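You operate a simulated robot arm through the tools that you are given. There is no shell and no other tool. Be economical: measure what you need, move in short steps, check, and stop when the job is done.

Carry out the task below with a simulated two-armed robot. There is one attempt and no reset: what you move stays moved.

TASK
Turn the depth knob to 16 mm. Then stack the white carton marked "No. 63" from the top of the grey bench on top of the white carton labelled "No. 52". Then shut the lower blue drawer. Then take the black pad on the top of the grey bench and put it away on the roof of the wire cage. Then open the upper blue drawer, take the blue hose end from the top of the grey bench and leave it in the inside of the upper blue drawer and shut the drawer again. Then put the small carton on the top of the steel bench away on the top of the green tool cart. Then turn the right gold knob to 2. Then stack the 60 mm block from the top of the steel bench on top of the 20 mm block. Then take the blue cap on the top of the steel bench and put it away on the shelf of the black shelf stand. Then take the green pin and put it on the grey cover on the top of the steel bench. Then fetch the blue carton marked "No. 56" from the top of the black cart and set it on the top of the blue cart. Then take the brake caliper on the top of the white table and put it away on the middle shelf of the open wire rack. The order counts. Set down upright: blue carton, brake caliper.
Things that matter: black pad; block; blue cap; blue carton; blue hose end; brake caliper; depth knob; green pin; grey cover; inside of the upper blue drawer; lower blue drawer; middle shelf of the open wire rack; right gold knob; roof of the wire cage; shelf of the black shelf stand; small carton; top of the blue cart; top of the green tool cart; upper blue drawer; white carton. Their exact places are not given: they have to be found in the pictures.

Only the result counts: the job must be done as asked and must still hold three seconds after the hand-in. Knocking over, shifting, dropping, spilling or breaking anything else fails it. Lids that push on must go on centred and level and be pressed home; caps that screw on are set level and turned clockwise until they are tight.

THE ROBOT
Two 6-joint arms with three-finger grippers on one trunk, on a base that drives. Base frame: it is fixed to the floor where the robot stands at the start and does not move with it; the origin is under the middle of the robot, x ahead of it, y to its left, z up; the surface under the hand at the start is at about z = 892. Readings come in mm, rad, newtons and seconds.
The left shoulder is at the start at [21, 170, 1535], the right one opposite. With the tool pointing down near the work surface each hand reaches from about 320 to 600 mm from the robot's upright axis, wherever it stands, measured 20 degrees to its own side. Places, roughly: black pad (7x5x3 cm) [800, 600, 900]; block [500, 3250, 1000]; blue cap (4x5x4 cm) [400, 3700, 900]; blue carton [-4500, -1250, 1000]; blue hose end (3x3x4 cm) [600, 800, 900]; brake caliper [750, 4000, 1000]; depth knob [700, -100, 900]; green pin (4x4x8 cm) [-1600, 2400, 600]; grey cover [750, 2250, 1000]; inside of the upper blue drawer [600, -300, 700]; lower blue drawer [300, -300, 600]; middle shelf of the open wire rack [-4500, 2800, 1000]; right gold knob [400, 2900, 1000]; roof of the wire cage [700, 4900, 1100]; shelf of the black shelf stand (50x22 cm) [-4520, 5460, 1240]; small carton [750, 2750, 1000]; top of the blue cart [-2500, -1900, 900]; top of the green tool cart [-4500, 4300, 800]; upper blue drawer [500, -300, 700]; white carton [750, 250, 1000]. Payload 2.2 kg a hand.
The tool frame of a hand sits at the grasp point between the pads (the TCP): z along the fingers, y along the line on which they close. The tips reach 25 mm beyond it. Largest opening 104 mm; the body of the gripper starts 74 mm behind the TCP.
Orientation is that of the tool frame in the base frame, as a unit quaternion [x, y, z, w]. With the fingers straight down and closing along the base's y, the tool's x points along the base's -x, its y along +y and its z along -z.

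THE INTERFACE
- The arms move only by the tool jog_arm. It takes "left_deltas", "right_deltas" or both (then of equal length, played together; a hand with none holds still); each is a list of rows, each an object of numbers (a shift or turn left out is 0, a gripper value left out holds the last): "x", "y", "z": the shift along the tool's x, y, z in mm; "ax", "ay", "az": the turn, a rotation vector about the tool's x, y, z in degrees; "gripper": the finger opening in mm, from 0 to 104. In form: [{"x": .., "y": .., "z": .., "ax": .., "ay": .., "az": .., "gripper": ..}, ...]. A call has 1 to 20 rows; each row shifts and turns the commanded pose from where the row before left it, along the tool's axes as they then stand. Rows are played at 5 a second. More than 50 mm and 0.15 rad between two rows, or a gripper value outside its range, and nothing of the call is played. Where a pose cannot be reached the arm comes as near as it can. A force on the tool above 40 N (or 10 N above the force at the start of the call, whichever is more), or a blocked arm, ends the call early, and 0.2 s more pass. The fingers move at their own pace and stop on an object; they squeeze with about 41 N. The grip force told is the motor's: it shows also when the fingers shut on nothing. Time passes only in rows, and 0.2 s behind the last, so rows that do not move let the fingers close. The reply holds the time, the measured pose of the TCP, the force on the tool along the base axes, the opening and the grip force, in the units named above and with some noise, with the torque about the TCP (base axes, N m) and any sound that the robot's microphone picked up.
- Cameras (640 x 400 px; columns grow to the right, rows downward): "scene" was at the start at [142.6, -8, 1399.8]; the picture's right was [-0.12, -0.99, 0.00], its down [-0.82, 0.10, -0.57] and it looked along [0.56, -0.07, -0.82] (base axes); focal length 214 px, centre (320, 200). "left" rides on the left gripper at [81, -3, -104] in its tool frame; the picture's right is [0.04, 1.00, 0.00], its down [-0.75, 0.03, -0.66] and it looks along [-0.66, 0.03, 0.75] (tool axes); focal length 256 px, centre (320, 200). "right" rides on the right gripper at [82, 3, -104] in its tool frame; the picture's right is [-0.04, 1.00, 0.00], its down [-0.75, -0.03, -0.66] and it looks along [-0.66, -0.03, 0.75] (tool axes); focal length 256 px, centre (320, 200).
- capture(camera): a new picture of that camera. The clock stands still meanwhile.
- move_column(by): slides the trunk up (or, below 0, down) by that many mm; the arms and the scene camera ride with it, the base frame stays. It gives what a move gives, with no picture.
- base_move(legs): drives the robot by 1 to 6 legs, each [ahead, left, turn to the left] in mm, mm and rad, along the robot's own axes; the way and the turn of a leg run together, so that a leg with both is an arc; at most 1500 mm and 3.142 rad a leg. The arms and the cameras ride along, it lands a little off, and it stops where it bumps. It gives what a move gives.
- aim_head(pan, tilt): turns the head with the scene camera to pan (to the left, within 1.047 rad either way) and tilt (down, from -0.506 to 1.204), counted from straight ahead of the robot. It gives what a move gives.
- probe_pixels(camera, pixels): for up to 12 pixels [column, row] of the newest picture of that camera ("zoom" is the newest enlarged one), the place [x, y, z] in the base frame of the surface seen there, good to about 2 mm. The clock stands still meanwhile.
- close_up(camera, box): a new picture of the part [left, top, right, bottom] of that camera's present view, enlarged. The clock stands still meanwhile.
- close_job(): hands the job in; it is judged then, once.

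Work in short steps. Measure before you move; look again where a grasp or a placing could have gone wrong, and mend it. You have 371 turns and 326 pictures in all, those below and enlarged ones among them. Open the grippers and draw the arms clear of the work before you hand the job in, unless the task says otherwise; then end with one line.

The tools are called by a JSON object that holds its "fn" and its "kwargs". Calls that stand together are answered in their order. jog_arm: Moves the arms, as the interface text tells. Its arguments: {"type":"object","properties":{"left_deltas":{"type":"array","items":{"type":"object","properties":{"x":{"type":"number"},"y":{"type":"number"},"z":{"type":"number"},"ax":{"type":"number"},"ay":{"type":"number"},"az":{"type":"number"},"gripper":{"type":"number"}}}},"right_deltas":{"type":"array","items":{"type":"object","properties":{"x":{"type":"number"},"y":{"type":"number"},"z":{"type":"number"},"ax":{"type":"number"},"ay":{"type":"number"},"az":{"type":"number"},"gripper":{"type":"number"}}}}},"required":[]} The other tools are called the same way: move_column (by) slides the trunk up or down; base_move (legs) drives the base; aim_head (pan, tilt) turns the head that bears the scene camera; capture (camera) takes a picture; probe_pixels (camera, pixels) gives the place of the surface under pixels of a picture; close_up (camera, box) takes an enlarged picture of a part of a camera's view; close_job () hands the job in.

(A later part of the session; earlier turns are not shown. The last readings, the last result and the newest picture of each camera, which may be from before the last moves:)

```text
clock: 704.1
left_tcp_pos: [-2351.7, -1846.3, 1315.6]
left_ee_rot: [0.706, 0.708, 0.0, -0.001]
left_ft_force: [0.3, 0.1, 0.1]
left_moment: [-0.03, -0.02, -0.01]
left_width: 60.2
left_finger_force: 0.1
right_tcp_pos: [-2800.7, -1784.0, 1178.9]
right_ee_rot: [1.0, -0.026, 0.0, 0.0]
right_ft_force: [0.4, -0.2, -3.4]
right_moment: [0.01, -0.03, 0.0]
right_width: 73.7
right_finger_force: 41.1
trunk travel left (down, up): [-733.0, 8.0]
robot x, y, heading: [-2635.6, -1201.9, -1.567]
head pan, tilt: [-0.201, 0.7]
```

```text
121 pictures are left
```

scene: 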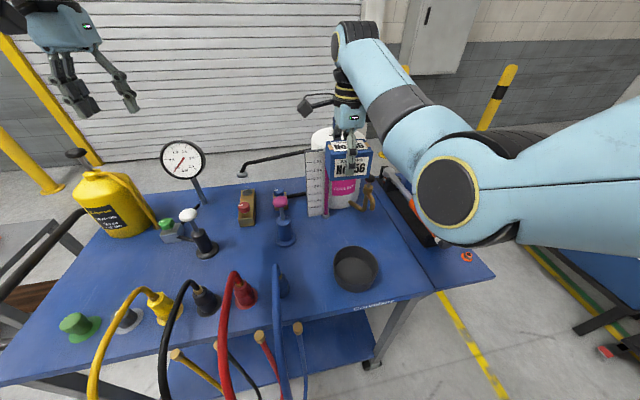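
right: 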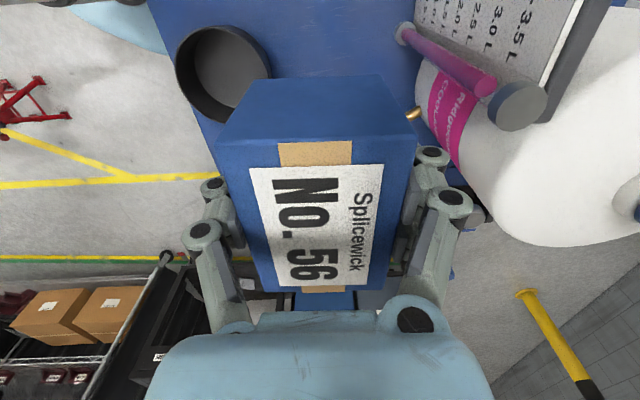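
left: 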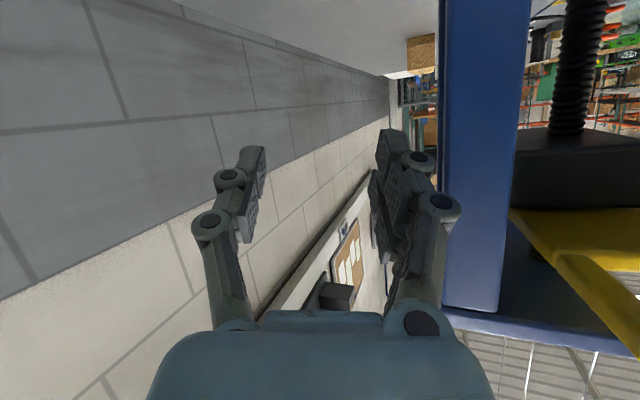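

Spot centre (−2800,−1800). I lower the trunk 200 mm, shift 16 mm, then lower by jog.

{"fn": "move_column", "kwargs": {"by": -200}}

{"fn": "jog_arm", "kwargs": {"right_deltas": [{"y": 16}, {"z": 30}, {}]}}

{"fn": "capture", "kwargs": {"camera": "scene"}}

{"fn": "close_up", "kwargs": {"camera": "scene", "box": [260, 60, 440, 220]}}

```text
clock: 706.3
left_tcp_pos: [-2350.7, -1845.7, 1111.5]
left_ee_rot: [0.706, 0.708, 0.001, -0.002]
left_ft_force: [0.4, 0.0, -0.4]
left_moment: [0.04, 0.0, -0.01]
left_width: 60.1
left_finger_force: 0.1
right_tcp_pos: [-2800.6, -1784.5, 979.6]
right_ee_rot: [1.0, -0.026, 0.0, 0.0]
right_ft_force: [0.8, -0.2, -2.1]
right_moment: [-0.02, -0.01, -0.02]
right_width: 73.7
right_finger_force: 41.0
trunk travel left (down, up): [-533.0, 208.0]
robot x, y, heading: [-2632.4, -1200.6, -1.569]
head pan, tilt: [-0.201, 0.7]
```

```text
clock: 707.1
left_tcp_pos: [-2350.9, -1845.9, 1111.4]
left_ee_rot: [0.706, 0.708, 0.002, -0.002]
left_ft_force: [0.4, 0.1, 0.8]
left_moment: [0.01, 0.0, -0.01]
left_width: 60.1
left_finger_force: 0.0
right_tcp_pos: [-2800.4, -1800.4, 948.8]
right_ee_rot: [1.0, -0.026, 0.0, 0.0]
right_ft_force: [0.4, 0.8, -1.8]
right_moment: [0.01, -0.03, -0.01]
right_width: 74.1
right_finger_force: 41.6
trunk travel left (down, up): [-533.0, 208.0]
robot x, y, heading: [-2635.3, -1202.1, -1.571]
head pan, tilt: [-0.201, 0.7]
```

```text
120 pictures are left
```

scene: 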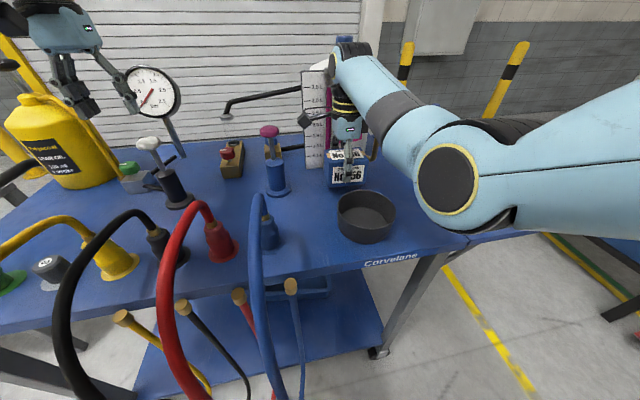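

```text
2.50 times, centred on (350, 140) of scene
```

zoom: 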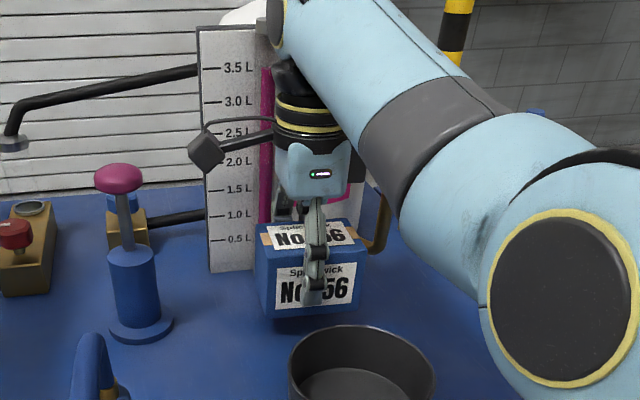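

{"fn": "probe_pixels", "kwargs": {"camera": "zoom", "pixels": [[228, 265], [245, 120], [265, 190], [360, 240], [378, 230], [310, 300], [345, 335]]}}

{"fn": "jog_arm", "kwargs": {"right_deltas": [{"z": 15}, {"z": 8}, {"z": 3}, {}]}}

```text
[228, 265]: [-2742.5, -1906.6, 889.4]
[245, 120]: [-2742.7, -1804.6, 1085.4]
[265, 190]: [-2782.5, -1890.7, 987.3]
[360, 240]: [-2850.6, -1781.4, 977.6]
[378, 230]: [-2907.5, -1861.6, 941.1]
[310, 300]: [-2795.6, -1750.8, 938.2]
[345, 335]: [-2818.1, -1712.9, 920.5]
```

```text
clock: 708.1
left_tcp_pos: [-2351.4, -1845.9, 1112.5]
left_ee_rot: [0.706, 0.708, 0.002, -0.002]
left_ft_force: [-0.2, -0.8, 0.3]
left_moment: [0.01, 0.03, 0.02]
left_width: 60.0
left_finger_force: 0.0
right_tcp_pos: [-2801.9, -1799.6, 922.7]
right_ee_rot: [1.0, -0.026, 0.0, 0.0]
right_ft_force: [-0.1, -0.3, -1.8]
right_moment: [0.01, 0.01, -0.03]
right_width: 74.0
right_finger_force: 40.9
trunk travel left (down, up): [-533.0, 208.0]
robot x, y, heading: [-2632.3, -1201.1, -1.57]
head pan, tilt: [-0.201, 0.7]
```

{"fn": "jog_arm", "kwargs": {"right_deltas": [{"z": 1.5}, {"z": 1.5}, {"z": 1}, {}]}}

```text
clock: 709.1
left_tcp_pos: [-2351.1, -1845.4, 1112.3]
left_ee_rot: [0.706, 0.708, 0.002, -0.002]
left_ft_force: [0.1, 0.0, -0.5]
left_moment: [-0.01, 0.03, 0.01]
left_width: 60.0
left_finger_force: 0.2
right_tcp_pos: [-2802.2, -1798.8, 921.0]
right_ee_rot: [1.0, -0.025, 0.0, 0.001]
right_ft_force: [-0.9, 0.0, 9.2]
right_moment: [0.37, -0.21, 0.06]
right_width: 73.7
right_finger_force: 40.7
trunk travel left (down, up): [-533.0, 208.0]
robot x, y, heading: [-2634.5, -1201.6, -1.57]
head pan, tilt: [-0.201, 0.7]
```

Contact (+11 N). Release and rise.

{"fn": "jog_arm", "kwargs": {"right_deltas": [{"z": -0.5}, {"gripper": 82}, {"gripper": 92}, {}, {"z": -25}, {"z": -40}, {"z": -40}]}}

{"fn": "capture", "kwargs": {"camera": "scene"}}

```text
clock: 710.7
left_tcp_pos: [-2350.7, -1844.3, 1111.6]
left_ee_rot: [0.705, 0.709, 0.002, -0.001]
left_ft_force: [0.4, 0.0, -0.5]
left_moment: [0.03, -0.01, 0.03]
left_width: 60.0
left_finger_force: 0.0
right_tcp_pos: [-2800.4, -1800.1, 1026.8]
right_ee_rot: [1.0, -0.025, 0.001, 0.0]
right_ft_force: [0.1, -1.4, 0.0]
right_moment: [0.0, 0.02, -0.01]
right_width: 92.2
right_finger_force: 0.0
trunk travel left (down, up): [-533.0, 208.0]
robot x, y, heading: [-2638.1, -1203.8, -1.567]
head pan, tilt: [-0.201, 0.7]
```

```text
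118 pictures are left
```

scene: 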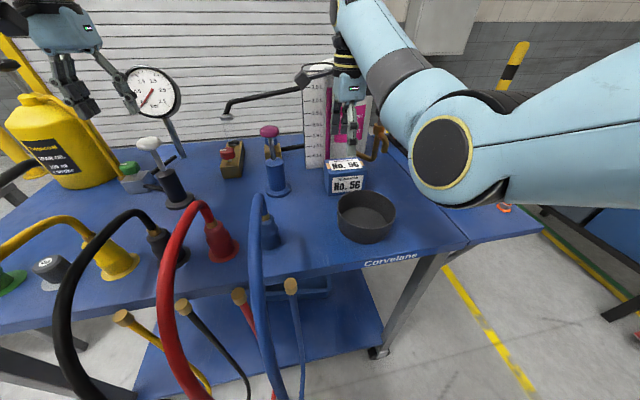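

Carton placed upright. Last: the brake caliper. I raise the trunk, turn to +x and drive to the white table.

{"fn": "move_column", "kwargs": {"by": 200}}

{"fn": "base_move", "kwargs": {"legs": [[-40, 0, 0], [0, 0, 1.569], [1500, 0, 0], [450, 0, 0], [0, 1500, 0], [0, 1500, 0]]}}

{"fn": "jog_arm", "kwargs": {"right_deltas": [{"az": -8.4}, {"az": -8.4}, {"az": -8.4}, {"az": -8.4}, {"az": -8.4}, {"az": -8.4}, {"az": -8.4}, {"az": -8.4}, {"az": -8.4}, {"az": -8.4}, {"az": -8.4}, {}]}}

{"fn": "base_move", "kwargs": {"legs": [[0, 1500, 0], [0, 540, 0], [400, 0, 0]]}}

{"fn": "aim_head", "kwargs": {"pan": 0.2, "tilt": 0.6}}

{"fn": "capture", "kwargs": {"camera": "scene"}}

```text
clock: 712.8
left_tcp_pos: [-2350.7, -1845.0, 1311.2]
left_ee_rot: [0.706, 0.708, 0.002, -0.001]
left_ft_force: [-0.7, -0.6, 0.1]
left_moment: [0.05, -0.02, -0.03]
left_width: 60.1
left_finger_force: 0.1
right_tcp_pos: [-2801.5, -1799.9, 1225.0]
right_ee_rot: [1.0, -0.026, 0.0, 0.0]
right_ft_force: [0.6, -0.2, -0.5]
right_moment: [0.02, 0.01, 0.0]
right_width: 92.0
right_finger_force: 0.1
trunk travel left (down, up): [-733.0, 8.0]
robot x, y, heading: [-2637.1, -1205.4, -1.567]
head pan, tilt: [-0.201, 0.7]
```

```text
clock: 740.9
left_tcp_pos: [16.6, 2099.4, 1310.8]
left_ee_rot: [0.009, 1.0, 0.0, -0.003]
left_ft_force: [1.4, -0.7, 0.0]
left_moment: [0.01, 0.0, 0.0]
left_width: 59.9
left_finger_force: 0.0
right_tcp_pos: [-39.9, 1651.3, 1225.4]
right_ee_rot: [0.732, 0.681, 0.0, 0.001]
right_ft_force: [0.1, 0.6, 0.1]
right_moment: [0.01, -0.06, 0.02]
right_width: 92.1
right_finger_force: 0.1
trunk travel left (down, up): [-733.0, 8.0]
robot x, y, heading: [-637.4, 1828.7, -0.021]
head pan, tilt: [-0.201, 0.7]
```

```text
clock: 743.5
left_tcp_pos: [16.2, 2099.7, 1312.4]
left_ee_rot: [0.009, 1.0, 0.0, -0.003]
left_ft_force: [0.2, 0.0, -0.3]
left_moment: [0.04, -0.06, -0.01]
left_width: 60.0
left_finger_force: 0.0
right_tcp_pos: [-40.4, 1650.5, 1224.9]
right_ee_rot: [0.015, 1.0, 0.0, -0.001]
right_ft_force: [0.2, 0.1, -0.4]
right_moment: [0.04, -0.02, -0.01]
right_width: 92.1
right_finger_force: 0.1
trunk travel left (down, up): [-733.0, 8.0]
robot x, y, heading: [-632.1, 1832.9, -0.026]
head pan, tilt: [-0.201, 0.7]
```

```text
clock: 755.8
left_tcp_pos: [446.0, 4144.1, 1311.1]
left_ee_rot: [0.001, 1.0, 0.0, -0.003]
left_ft_force: [-0.8, 0.4, 0.5]
left_moment: [-0.02, 0.04, 0.01]
left_width: 60.1
left_finger_force: 0.1
right_tcp_pos: [397.2, 3693.4, 1224.7]
right_ee_rot: [0.009, 1.0, 0.001, -0.001]
right_ft_force: [0.2, 0.2, -0.7]
right_moment: [0.02, 0.01, -0.05]
right_width: 92.1
right_finger_force: 0.0
trunk travel left (down, up): [-733.0, 8.0]
robot x, y, heading: [-201.5, 3864.0, -0.013]
head pan, tilt: [-0.201, 0.7]
```

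```text
clock: 756.6
left_tcp_pos: [445.8, 4143.8, 1312.1]
left_ee_rot: [0.002, 1.0, 0.0, -0.002]
left_ft_force: [-0.2, 0.1, -0.5]
left_moment: [-0.01, 0.0, 0.01]
left_width: 60.2
left_finger_force: 0.1
right_tcp_pos: [397.0, 3694.1, 1225.2]
right_ee_rot: [0.008, 1.0, 0.001, 0.0]
right_ft_force: [0.1, -1.1, 0.6]
right_moment: [-0.01, 0.0, 0.03]
right_width: 92.0
right_finger_force: 0.0
trunk travel left (down, up): [-733.0, 8.0]
robot x, y, heading: [-198.0, 3859.2, -0.003]
head pan, tilt: [0.201, 0.6]
```

```text
117 pictures are left
```

scene: 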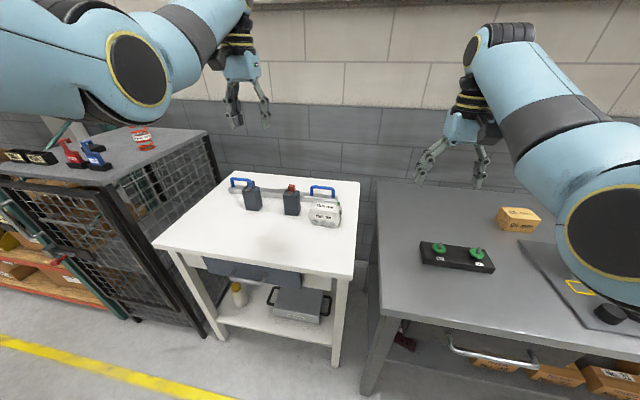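

{"fn": "close_up", "kwargs": {"camera": "scene", "box": [230, 165, 370, 250]}}

{"fn": "probe_pixels", "kwargs": {"camera": "scene", "pixels": [[325, 207], [312, 212], [338, 212], [322, 225], [327, 201], [322, 190], [291, 195], [253, 190], [320, 245], [250, 240]]}}

{"fn": "capture", "kwargs": {"camera": "left"}}

```text
4.57 times, centred on (300, 208) of scene
```

zoom: 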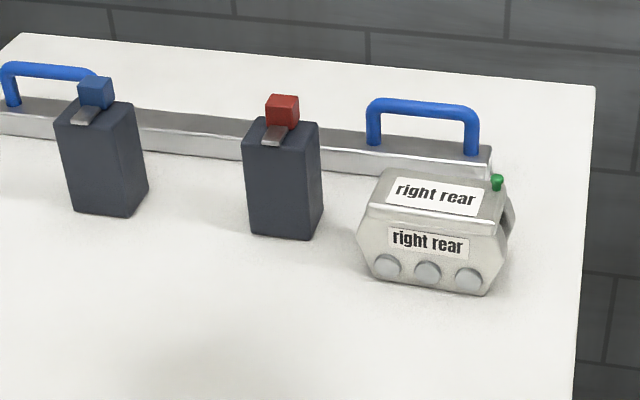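

```text
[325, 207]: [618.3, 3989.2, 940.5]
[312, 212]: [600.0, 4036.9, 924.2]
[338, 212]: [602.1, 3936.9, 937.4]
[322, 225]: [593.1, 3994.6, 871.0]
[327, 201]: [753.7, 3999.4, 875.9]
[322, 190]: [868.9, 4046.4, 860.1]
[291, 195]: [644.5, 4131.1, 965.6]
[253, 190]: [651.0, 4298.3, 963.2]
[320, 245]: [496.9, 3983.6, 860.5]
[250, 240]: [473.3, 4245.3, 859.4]
```

```text
115 pictures are left
```

left: 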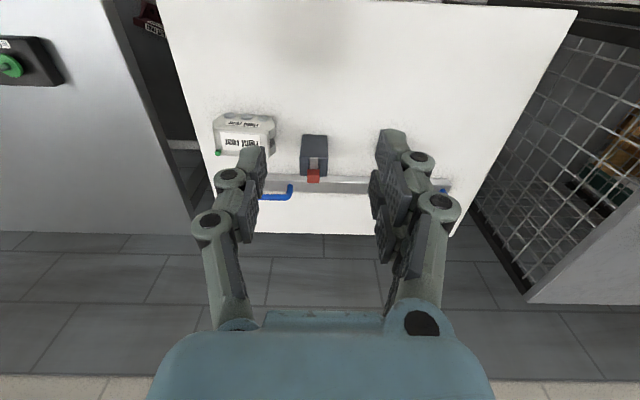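

{"fn": "base_move", "kwargs": {"legs": [[110, -150, 0.003]]}}

{"fn": "capture", "kwargs": {"camera": "left"}}

{"fn": "close_up", "kwargs": {"camera": "left", "box": [260, 60, 420, 170]}}

```text
clock: 758.2
left_tcp_pos: [553.7, 3997.6, 1312.6]
left_ee_rot: [-0.002, 1.0, 0.0, -0.002]
left_ft_force: [-0.3, -0.6, 0.2]
left_moment: [0.03, 0.01, -0.04]
left_width: 60.0
left_finger_force: 0.1
right_tcp_pos: [507.4, 3547.5, 1225.7]
right_ee_rot: [0.006, 1.0, 0.0, -0.001]
right_ft_force: [0.3, 0.3, 0.4]
right_moment: [-0.01, 0.05, -0.01]
right_width: 92.0
right_finger_force: 0.0
trunk travel left (down, up): [-733.0, 8.0]
robot x, y, heading: [-87.3, 3713.3, -0.003]
head pan, tilt: [0.201, 0.6]
```

```text
114 pictures are left
```

left: 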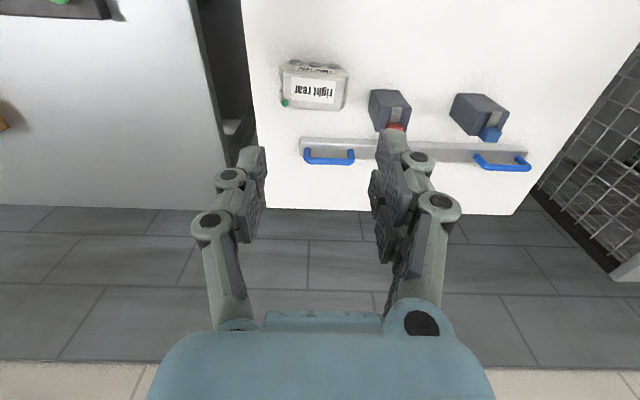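

```text
3.64 times, centred on (340, 115) of left
```

zoom: 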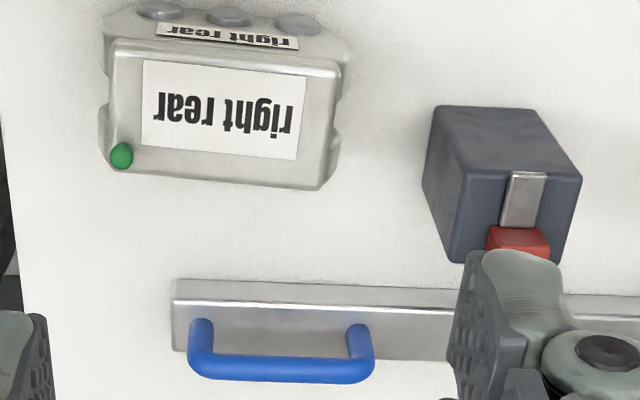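

{"fn": "probe_pixels", "kwargs": {"camera": "zoom", "pixels": [[120, 50], [335, 75], [318, 180], [115, 165], [225, 110], [110, 120], [340, 120], [225, 60], [215, 170], [160, 10], [300, 25], [440, 115]]}}

```text
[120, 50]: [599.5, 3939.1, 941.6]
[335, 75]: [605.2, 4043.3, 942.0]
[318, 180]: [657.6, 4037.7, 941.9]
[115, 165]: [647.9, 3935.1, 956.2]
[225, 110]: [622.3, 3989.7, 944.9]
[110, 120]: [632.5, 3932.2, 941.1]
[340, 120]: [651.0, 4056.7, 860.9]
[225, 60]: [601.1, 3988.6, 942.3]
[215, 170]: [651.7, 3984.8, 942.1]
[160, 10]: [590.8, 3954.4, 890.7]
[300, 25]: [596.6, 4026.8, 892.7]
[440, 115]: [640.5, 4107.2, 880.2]
```

Caliper top: x 598–658, y 3933–4044, height ≈82. I grip it across x: turn the left hand 90° and come closer.

{"fn": "jog_arm", "kwargs": {"left_deltas": [{"az": 8.4, "gripper": 100}, {"az": 8.4}, {"az": 8.4}, {"az": 8.4}, {"az": 8.4}, {"az": 8.4}, {"az": 8.4}, {"az": 8.4}, {"az": 8.4}, {"az": 8.4}, {"az": 8.4}, {}]}}

{"fn": "base_move", "kwargs": {"legs": [[95, 30, 0.003]]}}

{"fn": "jog_arm", "kwargs": {"left_deltas": [{"z": 45}, {"z": 45}, {"z": 40, "y": -10, "x": -10}, {"z": 40, "y": -10, "x": -10}, {"z": 40}, {}]}}

{"fn": "capture", "kwargs": {"camera": "left"}}

```text
clock: 760.8
left_tcp_pos: [554.7, 3998.5, 1311.4]
left_ee_rot: [0.721, 0.693, -0.001, -0.003]
left_ft_force: [-0.5, 0.7, 0.1]
left_moment: [0.01, -0.01, 0.0]
left_width: 100.2
left_finger_force: 0.1
right_tcp_pos: [508.8, 3547.9, 1224.0]
right_ee_rot: [0.005, 1.0, 0.0, 0.0]
right_ft_force: [-0.2, 0.5, -0.5]
right_moment: [-0.02, -0.01, 0.03]
right_width: 92.3
right_finger_force: 0.0
trunk travel left (down, up): [-733.0, 8.0]
robot x, y, heading: [-90.0, 3717.7, -0.003]
head pan, tilt: [0.201, 0.6]
```

```text
clock: 761.9
left_tcp_pos: [648.4, 4028.3, 1312.1]
left_ee_rot: [0.719, 0.695, -0.001, -0.002]
left_ft_force: [0.5, -0.4, -0.9]
left_moment: [0.03, 0.03, 0.03]
left_width: 99.8
left_finger_force: 0.0
right_tcp_pos: [604.9, 3578.4, 1224.8]
right_ee_rot: [0.004, 1.0, -0.001, 0.0]
right_ft_force: [-0.2, -0.2, -0.5]
right_moment: [0.02, -0.01, 0.01]
right_width: 92.3
right_finger_force: 0.1
trunk travel left (down, up): [-733.0, 8.0]
robot x, y, heading: [6.8, 3745.1, 0.003]
head pan, tilt: [0.201, 0.6]
```

```text
clock: 763.3
left_tcp_pos: [626.5, 4010.4, 1100.2]
left_ee_rot: [0.719, 0.695, -0.002, -0.002]
left_ft_force: [0.1, 0.3, 0.3]
left_moment: [0.01, 0.0, 0.01]
left_width: 100.1
left_finger_force: 0.0
right_tcp_pos: [603.5, 3578.4, 1225.8]
right_ee_rot: [0.003, 1.0, 0.0, 0.0]
right_ft_force: [0.0, 0.2, 0.5]
right_moment: [0.01, -0.01, 0.0]
right_width: 91.9
right_finger_force: 0.0
trunk travel left (down, up): [-733.0, 8.0]
robot x, y, heading: [6.5, 3745.6, 0.005]
head pan, tilt: [0.201, 0.6]
```

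```text
112 pictures are left
```

left: 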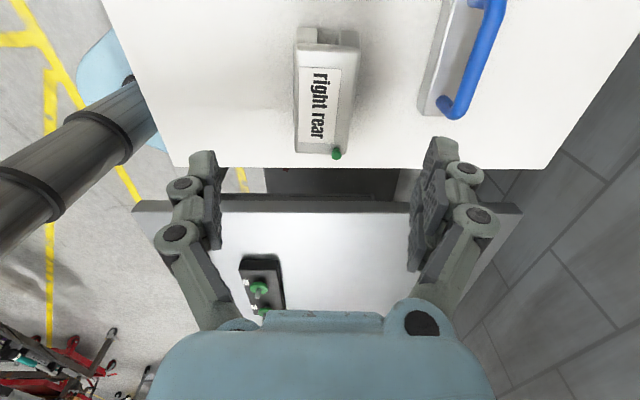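

{"fn": "probe_pixels", "kwargs": {"camera": "left", "pixels": [[301, 55], [352, 55], [300, 145], [346, 148], [325, 105], [337, 152], [350, 40], [305, 38]]}}

{"fn": "close_up", "kwargs": {"camera": "left", "box": [270, 10, 390, 170]}}

```text
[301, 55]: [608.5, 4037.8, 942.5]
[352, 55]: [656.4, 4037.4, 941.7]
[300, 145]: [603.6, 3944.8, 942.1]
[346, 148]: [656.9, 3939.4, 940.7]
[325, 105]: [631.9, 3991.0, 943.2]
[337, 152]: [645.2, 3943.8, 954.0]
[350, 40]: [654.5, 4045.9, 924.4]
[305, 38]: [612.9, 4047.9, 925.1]
```

```text
2.50 times, centred on (330, 90) of left
```

zoom: 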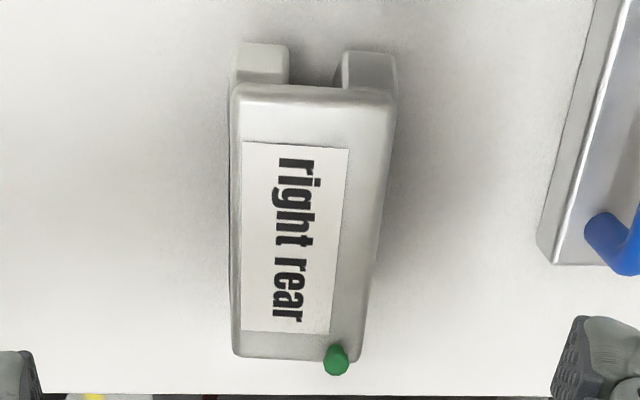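

{"fn": "jog_arm", "kwargs": {"left_deltas": [{"x": -20, "y": 4, "gripper": 92}, {"z": 45}, {"z": 45}, {"z": 45}, {"z": 25}, {}]}}

{"fn": "capture", "kwargs": {"camera": "left"}}

```text
clock: 764.7
left_tcp_pos: [590.8, 3988.7, 985.4]
left_ee_rot: [0.719, 0.695, -0.001, -0.002]
left_ft_force: [0.7, 0.0, -0.4]
left_moment: [-0.02, 0.0, -0.03]
left_width: 92.0
left_finger_force: 0.0
left hand out of reach, approached as far as the arm can: row 3, 4, 5
right_tcp_pos: [603.0, 3578.9, 1225.8]
right_ee_rot: [0.004, 1.0, 0.001, 0.0]
right_ft_force: [-0.5, 0.0, -0.7]
right_moment: [0.0, 0.02, 0.02]
right_width: 92.0
right_finger_force: 0.0
trunk travel left (down, up): [-733.0, 8.0]
robot x, y, heading: [10.4, 3743.9, 0.001]
head pan, tilt: [0.201, 0.6]
```

```text
110 pictures are left
```

left: 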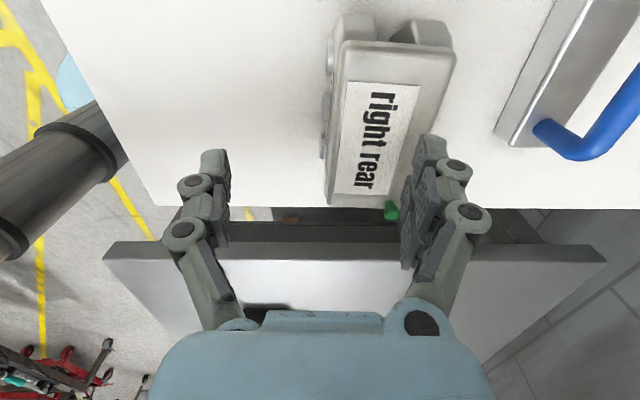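

Reach limit; I raise the hand, lower the trunk 130 mm, and realign.

{"fn": "jog_arm", "kwargs": {"left_deltas": [{"z": -40}, {"z": -40, "y": 14}, {"z": -40, "y": 14}, {"y": 12}, {}]}}

{"fn": "move_column", "kwargs": {"by": -150}}

{"fn": "capture", "kwargs": {"camera": "left"}}

```text
clock: 765.9
left_tcp_pos: [632.4, 3989.0, 1104.4]
left_ee_rot: [0.72, 0.694, -0.002, -0.002]
left_ft_force: [0.4, -0.3, -1.0]
left_moment: [0.01, 0.0, -0.01]
left_width: 92.0
left_finger_force: 0.2
right_tcp_pos: [604.8, 3580.4, 1225.4]
right_ee_rot: [0.005, 1.0, -0.001, -0.001]
right_ft_force: [0.0, -0.7, -0.5]
right_moment: [0.03, 0.03, 0.0]
right_width: 91.9
right_finger_force: 0.1
trunk travel left (down, up): [-733.0, 8.0]
robot x, y, heading: [7.0, 3744.0, 0.006]
head pan, tilt: [0.201, 0.6]
```

```text
clock: 767.7
left_tcp_pos: [631.4, 3987.5, 955.0]
left_ee_rot: [0.72, 0.694, -0.002, -0.001]
left_ft_force: [0.6, -0.8, 0.3]
left_moment: [0.01, 0.03, 0.01]
left_width: 92.2
left_finger_force: 0.1
right_tcp_pos: [603.8, 3578.8, 1075.9]
right_ee_rot: [0.003, 1.0, 0.0, 0.0]
right_ft_force: [-0.5, 0.0, 0.0]
right_moment: [-0.04, -0.03, -0.03]
right_width: 92.3
right_finger_force: 0.1
trunk travel left (down, up): [-583.0, 158.0]
robot x, y, heading: [6.6, 3743.1, -0.001]
head pan, tilt: [0.201, 0.6]
```

```text
109 pictures are left
```

left: 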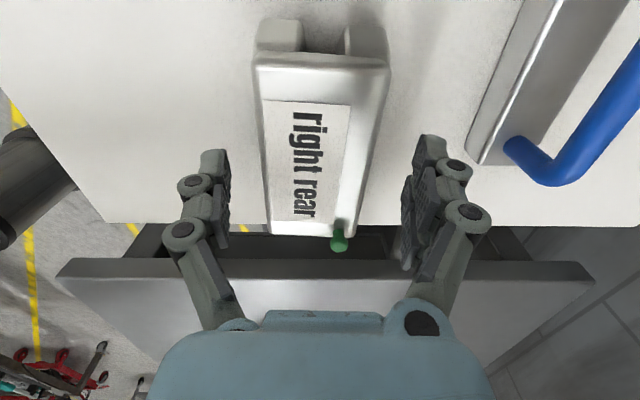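

{"fn": "jog_arm", "kwargs": {"left_deltas": [{"z": 20}, {"z": 14}, {"gripper": 75}, {"gripper": 55}, {"gripper": 50}, {}]}}

{"fn": "capture", "kwargs": {"camera": "left"}}

```text
clock: 769.1
left_tcp_pos: [630.9, 3988.9, 921.4]
left_ee_rot: [0.72, 0.694, -0.001, -0.001]
left_ft_force: [-3.2, -0.3, 2.1]
left_moment: [-0.02, 0.51, -0.19]
left_width: 66.6
left_finger_force: 40.8
right_tcp_pos: [604.5, 3579.6, 1074.4]
right_ee_rot: [0.004, 1.0, 0.0, 0.0]
right_ft_force: [0.9, -0.5, 0.0]
right_moment: [0.02, -0.01, 0.05]
right_width: 92.4
right_finger_force: 0.0
trunk travel left (down, up): [-583.0, 158.0]
robot x, y, heading: [5.8, 3742.0, 0.003]
head pan, tilt: [0.201, 0.6]
```

```text
108 pictures are left
```

left: 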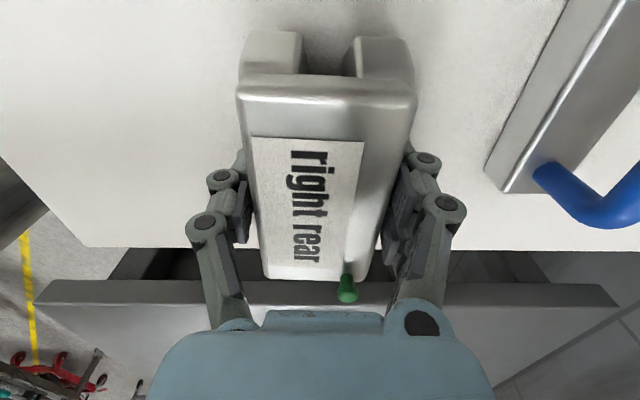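

Gripped (66.6 mm). I lift with the trunk.

{"fn": "move_column", "kwargs": {"by": 155}}

{"fn": "capture", "kwargs": {"camera": "left"}}

```text
clock: 770.9
left_tcp_pos: [633.2, 3988.1, 1074.2]
left_ee_rot: [0.719, 0.695, -0.003, -0.002]
left_ft_force: [-0.3, -0.2, -12.0]
left_moment: [-0.01, 0.03, -0.01]
left_width: 66.3
left_finger_force: 41.2
right_tcp_pos: [605.9, 3579.6, 1229.0]
right_ee_rot: [0.004, 1.0, 0.0, 0.0]
right_ft_force: [-0.5, 0.2, -0.4]
right_moment: [-0.02, 0.0, 0.01]
right_width: 91.9
right_finger_force: 0.1
trunk travel left (down, up): [-738.0, 3.0]
robot x, y, heading: [4.6, 3740.9, -0.001]
head pan, tilt: [0.201, 0.6]
```

```text
107 pictures are left
```

left: 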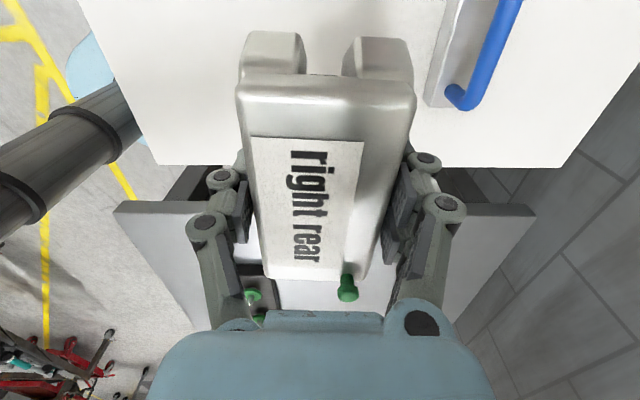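

Held well. I back off, turn and go through the lane toward the wire rack.

{"fn": "base_move", "kwargs": {"legs": [[-840, 0, 0], [0, 0, 1.571], [0, 0, 1.571], [0, 170, 0], [1500, 0, 0], [720, 0, 0]]}}

{"fn": "aim_head", "kwargs": {"pan": 0.5, "tilt": 0.3}}

{"fn": "capture", "kwargs": {"camera": "scene"}}

```text
clock: 794.5
left_tcp_pos: [-3668.9, 3317.0, 1074.8]
left_ee_rot: [-0.694, 0.72, -0.003, 0.003]
left_ft_force: [-0.2, 0.2, -11.5]
left_moment: [-0.01, -0.03, 0.01]
left_width: 66.4
left_finger_force: 40.9
right_tcp_pos: [-3642.5, 3725.8, 1228.9]
right_ee_rot: [1.0, -0.002, 0.001, 0.0]
right_ft_force: [-1.0, -0.4, 0.1]
right_moment: [-0.05, 0.0, -0.01]
right_width: 92.0
right_finger_force: 0.0
trunk travel left (down, up): [-738.0, 3.0]
robot x, y, heading: [-3041.3, 3562.2, -3.14]
head pan, tilt: [0.201, 0.6]
```

```text
clock: 795.4
left_tcp_pos: [-3668.8, 3317.3, 1074.4]
left_ee_rot: [-0.696, 0.718, -0.003, 0.003]
left_ft_force: [0.4, -0.4, -10.9]
left_moment: [0.03, -0.01, -0.01]
left_width: 66.2
left_finger_force: 41.1
right_tcp_pos: [-3641.0, 3726.5, 1230.4]
right_ee_rot: [1.0, -0.002, 0.001, 0.001]
right_ft_force: [0.5, 0.9, -0.4]
right_moment: [-0.01, -0.02, -0.01]
right_width: 91.8
right_finger_force: 0.1
trunk travel left (down, up): [-738.0, 3.0]
robot x, y, heading: [-3042.4, 3564.8, -3.137]
head pan, tilt: [0.499, 0.3]
```

```text
106 pictures are left
```

scene: 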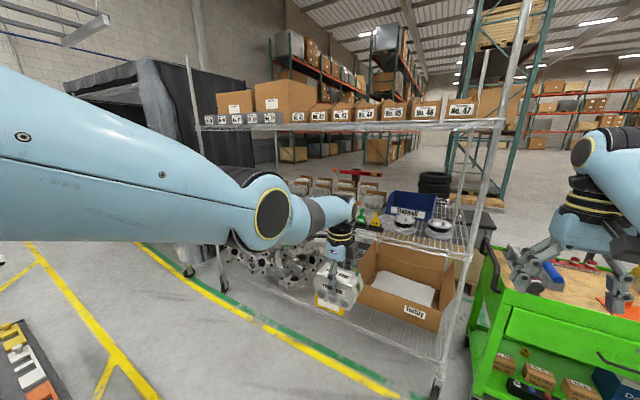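

{"fn": "probe_pixels", "kwargs": {"camera": "scene", "pixels": [[350, 127], [250, 128], [470, 125], [445, 245], [400, 228], [430, 355], [470, 200], [200, 90], [375, 205], [345, 190], [405, 222], [320, 190]]}}

{"fn": "close_up", "kwargs": {"camera": "scene", "box": [260, 90, 520, 260]}}

```text
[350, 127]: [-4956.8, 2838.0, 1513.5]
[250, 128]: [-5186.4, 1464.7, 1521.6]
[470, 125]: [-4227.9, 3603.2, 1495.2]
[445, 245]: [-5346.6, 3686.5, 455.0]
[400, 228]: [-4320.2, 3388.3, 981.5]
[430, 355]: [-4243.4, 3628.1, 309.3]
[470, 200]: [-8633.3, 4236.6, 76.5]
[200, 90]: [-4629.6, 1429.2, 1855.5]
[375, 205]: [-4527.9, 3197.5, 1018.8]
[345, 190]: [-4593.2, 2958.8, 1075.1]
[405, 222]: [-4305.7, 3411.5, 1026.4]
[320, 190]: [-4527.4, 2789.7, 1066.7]
```

```text
2.35 times, centred on (390, 175) of scene
```

zoom: 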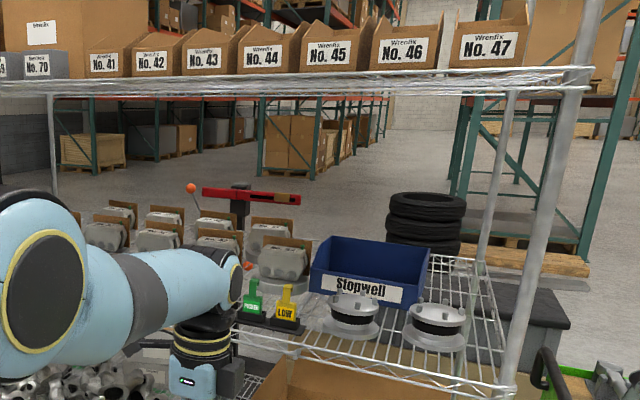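

Middle shelf z≈980, top shelf z≈1500: enough room for a downward hand near the front edge. I go closer and look for free space on the middle shelf.

{"fn": "base_move", "kwargs": {"legs": [[400, 0, 0]]}}

{"fn": "aim_head", "kwargs": {"pan": 0.9, "tilt": 0.4}}

{"fn": "capture", "kwargs": {"camera": "scene"}}

```text
clock: 797.8
left_tcp_pos: [-4057.8, 3313.8, 1074.9]
left_ee_rot: [-0.696, 0.718, -0.003, 0.003]
left_ft_force: [-0.2, -0.4, -10.1]
left_moment: [-0.01, -0.04, -0.04]
left_width: 66.6
left_finger_force: 40.9
right_tcp_pos: [-4029.6, 3723.4, 1230.2]
right_ee_rot: [1.0, -0.001, 0.001, 0.0]
right_ft_force: [-0.8, -0.7, 0.7]
right_moment: [-0.03, -0.02, -0.02]
right_width: 92.3
right_finger_force: 0.1
trunk travel left (down, up): [-738.0, 3.0]
robot x, y, heading: [-3431.6, 3562.1, -3.133]
head pan, tilt: [0.499, 0.3]
```

```text
clock: 798.7
left_tcp_pos: [-4057.0, 3313.8, 1074.7]
left_ee_rot: [-0.696, 0.718, -0.002, 0.002]
left_ft_force: [0.0, 0.0, -10.1]
left_moment: [-0.04, -0.01, 0.02]
left_width: 66.6
left_finger_force: 41.8
right_tcp_pos: [-4030.6, 3723.0, 1229.4]
right_ee_rot: [1.0, -0.002, 0.001, 0.0]
right_ft_force: [1.2, 0.1, 0.8]
right_moment: [0.0, 0.01, 0.02]
right_width: 92.0
right_finger_force: 0.0
trunk travel left (down, up): [-738.0, 3.0]
robot x, y, heading: [-3430.6, 3563.3, -3.135]
head pan, tilt: [0.901, 0.4]
```

```text
104 pictures are left
```

scene: 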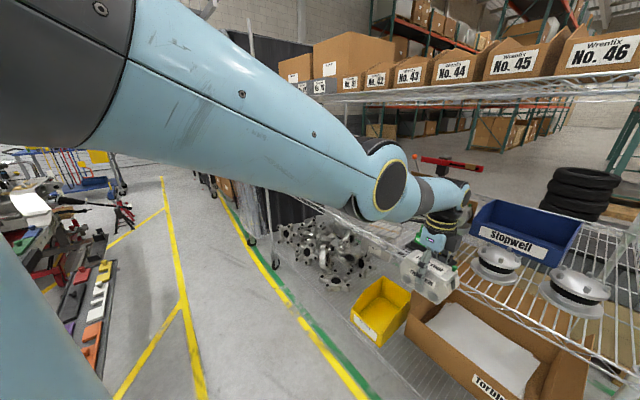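

{"fn": "probe_pixels", "kwargs": {"camera": "scene", "pixels": [[100, 300], [80, 340], [125, 215], [60, 240], [270, 255], [215, 190], [250, 240]]}}

{"fn": "base_move", "kwargs": {"legs": [[0, 500, 0]]}}

{"fn": "aim_head", "kwargs": {"pan": 0.0, "tilt": 0.4}}

{"fn": "capture", "kwargs": {"camera": "scene"}}

```text
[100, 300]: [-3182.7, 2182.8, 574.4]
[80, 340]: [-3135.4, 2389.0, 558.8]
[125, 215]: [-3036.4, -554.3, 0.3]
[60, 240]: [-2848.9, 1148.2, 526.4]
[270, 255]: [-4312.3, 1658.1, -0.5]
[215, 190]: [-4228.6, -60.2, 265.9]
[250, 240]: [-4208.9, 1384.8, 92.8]
```

```text
clock: 801.6
left_tcp_pos: [-4053.6, 2814.4, 1073.9]
left_ee_rot: [-0.697, 0.717, -0.002, 0.004]
left_ft_force: [0.5, 0.2, -11.3]
left_moment: [0.03, 0.04, 0.01]
left_width: 66.6
left_finger_force: 40.5
right_tcp_pos: [-4027.7, 3225.8, 1229.5]
right_ee_rot: [1.0, 0.001, 0.001, 0.001]
right_ft_force: [-1.2, -0.1, -0.2]
right_moment: [-0.04, 0.01, 0.02]
right_width: 92.1
right_finger_force: 0.0
trunk travel left (down, up): [-738.0, 3.0]
robot x, y, heading: [-3426.3, 3062.4, -3.131]
head pan, tilt: [0.901, 0.4]
```

```text
clock: 802.8
left_tcp_pos: [-4052.7, 2815.9, 1074.5]
left_ee_rot: [-0.697, 0.717, -0.002, 0.003]
left_ft_force: [-1.1, -0.1, -11.1]
left_moment: [0.0, 0.01, 0.0]
left_width: 66.5
left_finger_force: 41.3
right_tcp_pos: [-4028.1, 3224.0, 1229.0]
right_ee_rot: [1.0, 0.0, 0.001, -0.001]
right_ft_force: [0.1, -0.4, -0.1]
right_moment: [0.01, -0.03, 0.02]
right_width: 91.8
right_finger_force: 0.2
trunk travel left (down, up): [-738.0, 3.0]
robot x, y, heading: [-3427.3, 3065.6, -3.131]
head pan, tilt: [0.0, 0.4]
```

```text
103 pictures are left
```

scene: 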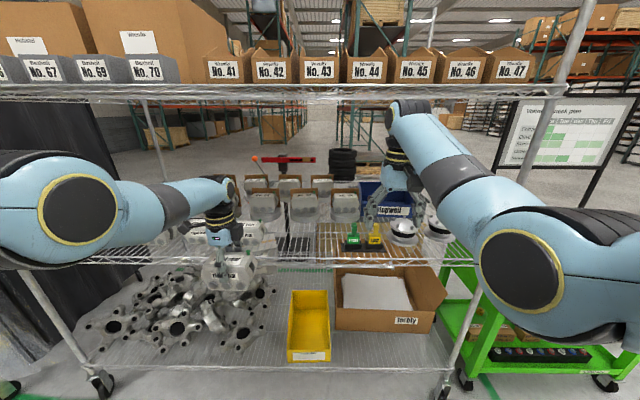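

{"fn": "close_up", "kwargs": {"camera": "scene", "box": [120, 140, 460, 280]}}

{"fn": "probe_pixels", "kwargs": {"camera": "scene", "pixels": [[300, 245], [290, 258], [270, 250], [340, 240], [180, 255], [150, 250], [298, 228], [265, 205], [260, 95], [160, 260], [330, 258]]}}

```text
1.88 times, centred on (290, 210) of scene
```

zoom: 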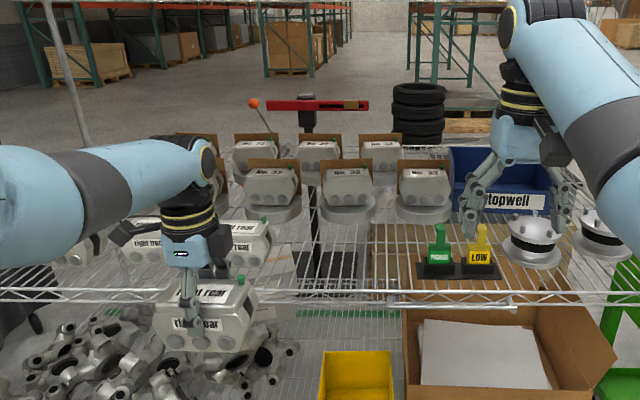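

```text
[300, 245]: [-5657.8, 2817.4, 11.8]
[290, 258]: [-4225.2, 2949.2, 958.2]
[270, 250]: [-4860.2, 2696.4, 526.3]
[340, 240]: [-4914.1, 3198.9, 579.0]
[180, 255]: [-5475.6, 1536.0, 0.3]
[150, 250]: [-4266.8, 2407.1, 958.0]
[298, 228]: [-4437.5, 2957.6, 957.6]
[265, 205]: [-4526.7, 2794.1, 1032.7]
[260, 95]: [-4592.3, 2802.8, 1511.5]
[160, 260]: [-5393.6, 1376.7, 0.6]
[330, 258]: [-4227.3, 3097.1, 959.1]
```

Free front spot on the middle shelf at y≈2870–3130 (shelf z≈958, front x≈−4226). First I lower and retract the right hand so it stays outside the rack.

{"fn": "jog_arm", "kwargs": {"right_deltas": [{"z": 40}, {"z": 35, "x": 20}, {"z": 30, "x": 30}, {"z": 25, "x": 35}, {"z": 20, "x": 35}, {"x": 20, "gripper": 20}, {}]}}

{"fn": "base_move", "kwargs": {"legs": [[0, -178, -0.01], [150, 0, 0]]}}

{"fn": "aim_head", "kwargs": {"pan": 0.2, "tilt": 0.5}}

{"fn": "capture", "kwargs": {"camera": "scene"}}

```text
clock: 804.4
left_tcp_pos: [-4053.5, 2816.3, 1074.0]
left_ee_rot: [-0.697, 0.717, -0.001, 0.003]
left_ft_force: [0.0, -1.2, -10.9]
left_moment: [-0.01, -0.01, -0.01]
left_width: 66.5
left_finger_force: 40.4
right_tcp_pos: [-3899.6, 3244.1, 1089.0]
right_ee_rot: [1.0, -0.005, -0.012, -0.017]
right_ft_force: [-0.3, -0.9, -0.4]
right_moment: [-0.02, -0.02, -0.03]
right_width: 19.6
right_finger_force: 0.0
trunk travel left (down, up): [-738.0, 3.0]
robot x, y, heading: [-3427.8, 3063.2, -3.131]
head pan, tilt: [0.0, 0.4]
```

```text
clock: 806.9
left_tcp_pos: [-4205.0, 2999.0, 1075.4]
left_ee_rot: [-0.693, 0.721, -0.002, 0.004]
left_ft_force: [-0.3, -0.3, -10.0]
left_moment: [0.05, -0.03, -0.01]
left_width: 66.3
left_finger_force: 40.9
right_tcp_pos: [-4042.6, 3426.9, 1083.3]
right_ee_rot: [1.0, -0.01, -0.007, -0.016]
right_ft_force: [0.3, 0.2, 0.0]
right_moment: [0.02, -0.01, -0.01]
right_width: 20.0
right_finger_force: 0.0
trunk travel left (down, up): [-738.0, 3.0]
robot x, y, heading: [-3577.7, 3245.0, 3.141]
head pan, tilt: [0.0, 0.4]
```

```text
clock: 807.6
left_tcp_pos: [-4205.4, 2999.6, 1073.2]
left_ee_rot: [-0.694, 0.72, -0.002, 0.004]
left_ft_force: [-0.3, 0.3, -11.9]
left_moment: [0.01, 0.02, 0.0]
left_width: 66.3
left_finger_force: 41.0
right_tcp_pos: [-4043.6, 3427.9, 1083.9]
right_ee_rot: [1.0, -0.011, -0.007, -0.019]
right_ft_force: [-0.2, 0.1, -0.2]
right_moment: [-0.01, -0.02, 0.01]
right_width: 20.0
right_finger_force: 0.0
trunk travel left (down, up): [-738.0, 3.0]
robot x, y, heading: [-3577.3, 3240.7, 3.149]
head pan, tilt: [0.201, 0.499]
```

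```text
101 pictures are left
```

scene: 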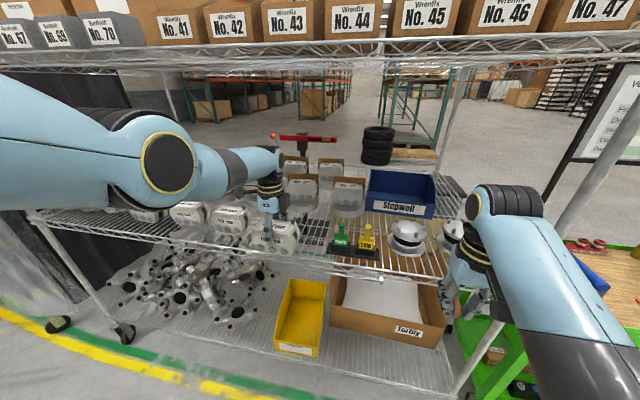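

{"fn": "probe_pixels", "kwargs": {"camera": "scene", "pixels": [[220, 152], [268, 153], [160, 118], [130, 115], [60, 90], [300, 60], [265, 225], [340, 245], [298, 225], [315, 230], [345, 260]]}}

{"fn": "close_up", "kwargs": {"camera": "scene", "box": [200, 130, 400, 270]}}

```text
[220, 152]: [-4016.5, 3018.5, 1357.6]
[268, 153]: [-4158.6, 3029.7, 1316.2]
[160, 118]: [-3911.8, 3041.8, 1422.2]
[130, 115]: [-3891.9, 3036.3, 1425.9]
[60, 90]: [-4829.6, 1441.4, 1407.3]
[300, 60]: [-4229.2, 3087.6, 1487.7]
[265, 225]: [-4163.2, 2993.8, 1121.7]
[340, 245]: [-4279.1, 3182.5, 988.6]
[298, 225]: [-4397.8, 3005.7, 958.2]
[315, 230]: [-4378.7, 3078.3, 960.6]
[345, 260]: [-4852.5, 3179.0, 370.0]
```

```text
2.86 times, centred on (300, 200) of scene
```

zoom: 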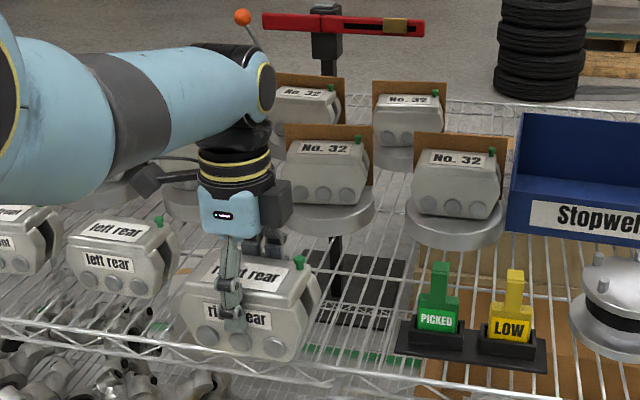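

{"fn": "probe_pixels", "kwargs": {"camera": "zoom", "pixels": [[325, 322], [380, 328], [345, 300], [405, 345], [175, 270], [360, 262]]}}

{"fn": "base_move", "kwargs": {"legs": [[83, 0, 0]]}}

{"fn": "capture", "kwargs": {"camera": "left"}}

{"fn": "capture", "kwargs": {"camera": "scene"}}

```text
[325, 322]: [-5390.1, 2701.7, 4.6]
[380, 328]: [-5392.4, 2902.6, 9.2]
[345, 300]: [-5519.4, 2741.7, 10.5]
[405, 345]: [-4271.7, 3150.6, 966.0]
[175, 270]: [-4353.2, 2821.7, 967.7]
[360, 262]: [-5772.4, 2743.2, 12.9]
```

```text
clock: 808.7
left_tcp_pos: [-4287.4, 2999.5, 1075.8]
left_ee_rot: [-0.694, 0.72, -0.003, 0.002]
left_ft_force: [0.1, -0.2, -11.5]
left_moment: [0.0, 0.01, -0.02]
left_width: 66.1
left_finger_force: 40.8
right_tcp_pos: [-4125.0, 3429.4, 1082.7]
right_ee_rot: [1.0, -0.011, -0.006, -0.018]
right_ft_force: [-0.1, -0.7, -0.5]
right_moment: [-0.01, -0.03, -0.03]
right_width: 20.1
right_finger_force: 0.1
trunk travel left (down, up): [-738.0, 3.0]
robot x, y, heading: [-3660.9, 3239.9, 3.141]
head pan, tilt: [0.201, 0.499]
```

```text
99 pictures are left
```

left: 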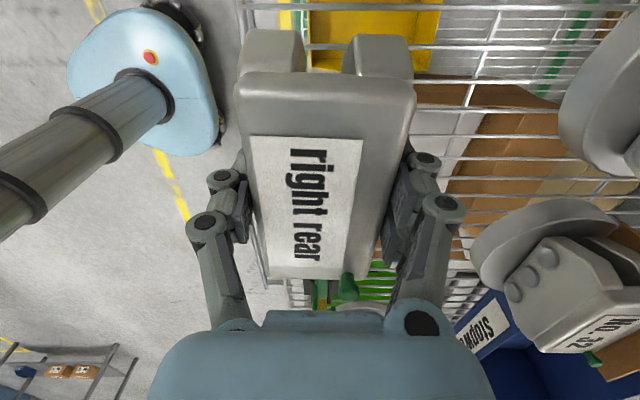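

```text
98 pictures are left
```

scene: 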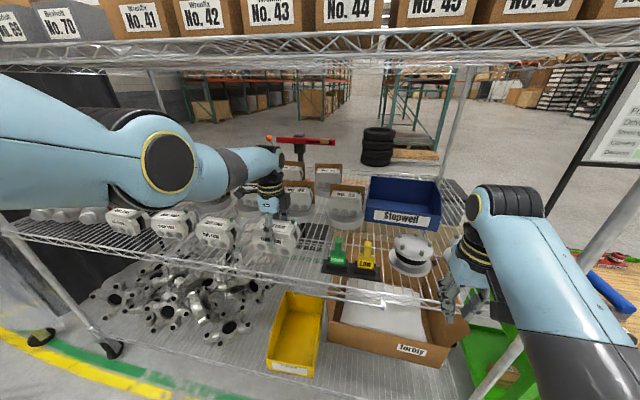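

Clear spot. I go 20 mm further in and lower 45 mm with the trunk.

{"fn": "base_move", "kwargs": {"legs": [[20, 0, 0]]}}

{"fn": "move_column", "kwargs": {"by": -47}}

{"fn": "close_up", "kwargs": {"camera": "scene", "box": [200, 120, 400, 260]}}

```text
clock: 809.5
left_tcp_pos: [-4304.4, 2999.3, 1075.1]
left_ee_rot: [-0.693, 0.721, -0.002, 0.003]
left_ft_force: [0.7, -0.4, -11.5]
left_moment: [0.0, 0.03, -0.01]
left_width: 66.5
left_finger_force: 41.2
right_tcp_pos: [-4141.6, 3430.1, 1084.0]
right_ee_rot: [1.0, -0.011, -0.008, -0.019]
right_ft_force: [-0.2, -0.6, 0.2]
right_moment: [-0.02, 0.08, 0.02]
right_width: 19.9
right_finger_force: 0.2
trunk travel left (down, up): [-738.0, 3.0]
robot x, y, heading: [-3683.8, 3242.7, 3.142]
head pan, tilt: [0.201, 0.499]
```

```text
clock: 810.4
left_tcp_pos: [-4306.1, 3000.8, 1027.6]
left_ee_rot: [-0.693, 0.721, -0.003, 0.004]
left_ft_force: [-0.7, -1.1, -11.1]
left_moment: [0.01, -0.03, -0.04]
left_width: 66.6
left_finger_force: 41.3
right_tcp_pos: [-4144.1, 3430.2, 1036.6]
right_ee_rot: [1.0, -0.011, -0.005, -0.018]
right_ft_force: [-0.5, -0.1, 0.1]
right_moment: [0.01, 0.01, 0.02]
right_width: 19.9
right_finger_force: 0.1
trunk travel left (down, up): [-691.0, 50.0]
robot x, y, heading: [-3679.4, 3246.4, 3.14]
head pan, tilt: [0.201, 0.499]
```

```text
2.86 times, centred on (300, 190) of scene
```

zoom: 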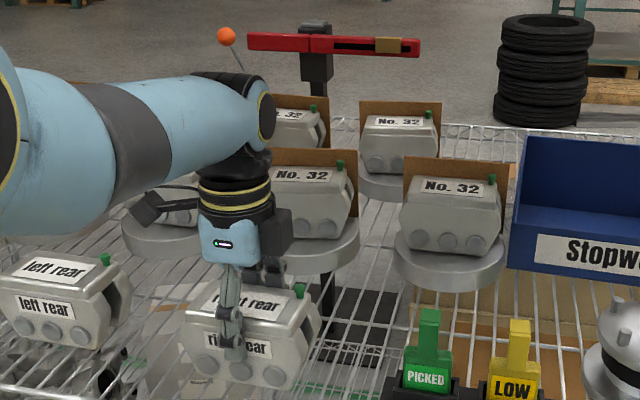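

{"fn": "jog_arm", "kwargs": {"left_deltas": [{"z": 3}, {"z": 2}, {"z": 1.5}, {}]}}

```text
clock: 811.4
left_tcp_pos: [-4307.1, 2999.6, 1020.7]
left_ee_rot: [-0.693, 0.72, -0.002, 0.004]
left_ft_force: [0.2, -0.1, -4.7]
left_moment: [-0.01, -0.2, 0.0]
left_width: 66.2
left_finger_force: 40.5
right_tcp_pos: [-4144.6, 3430.2, 1035.4]
right_ee_rot: [1.0, -0.011, -0.006, -0.018]
right_ft_force: [-0.2, 0.6, -0.8]
right_moment: [-0.03, 0.01, 0.0]
right_width: 20.0
right_finger_force: 0.1
trunk travel left (down, up): [-691.0, 50.0]
robot x, y, heading: [-3682.7, 3243.0, 3.136]
head pan, tilt: [0.201, 0.499]
```

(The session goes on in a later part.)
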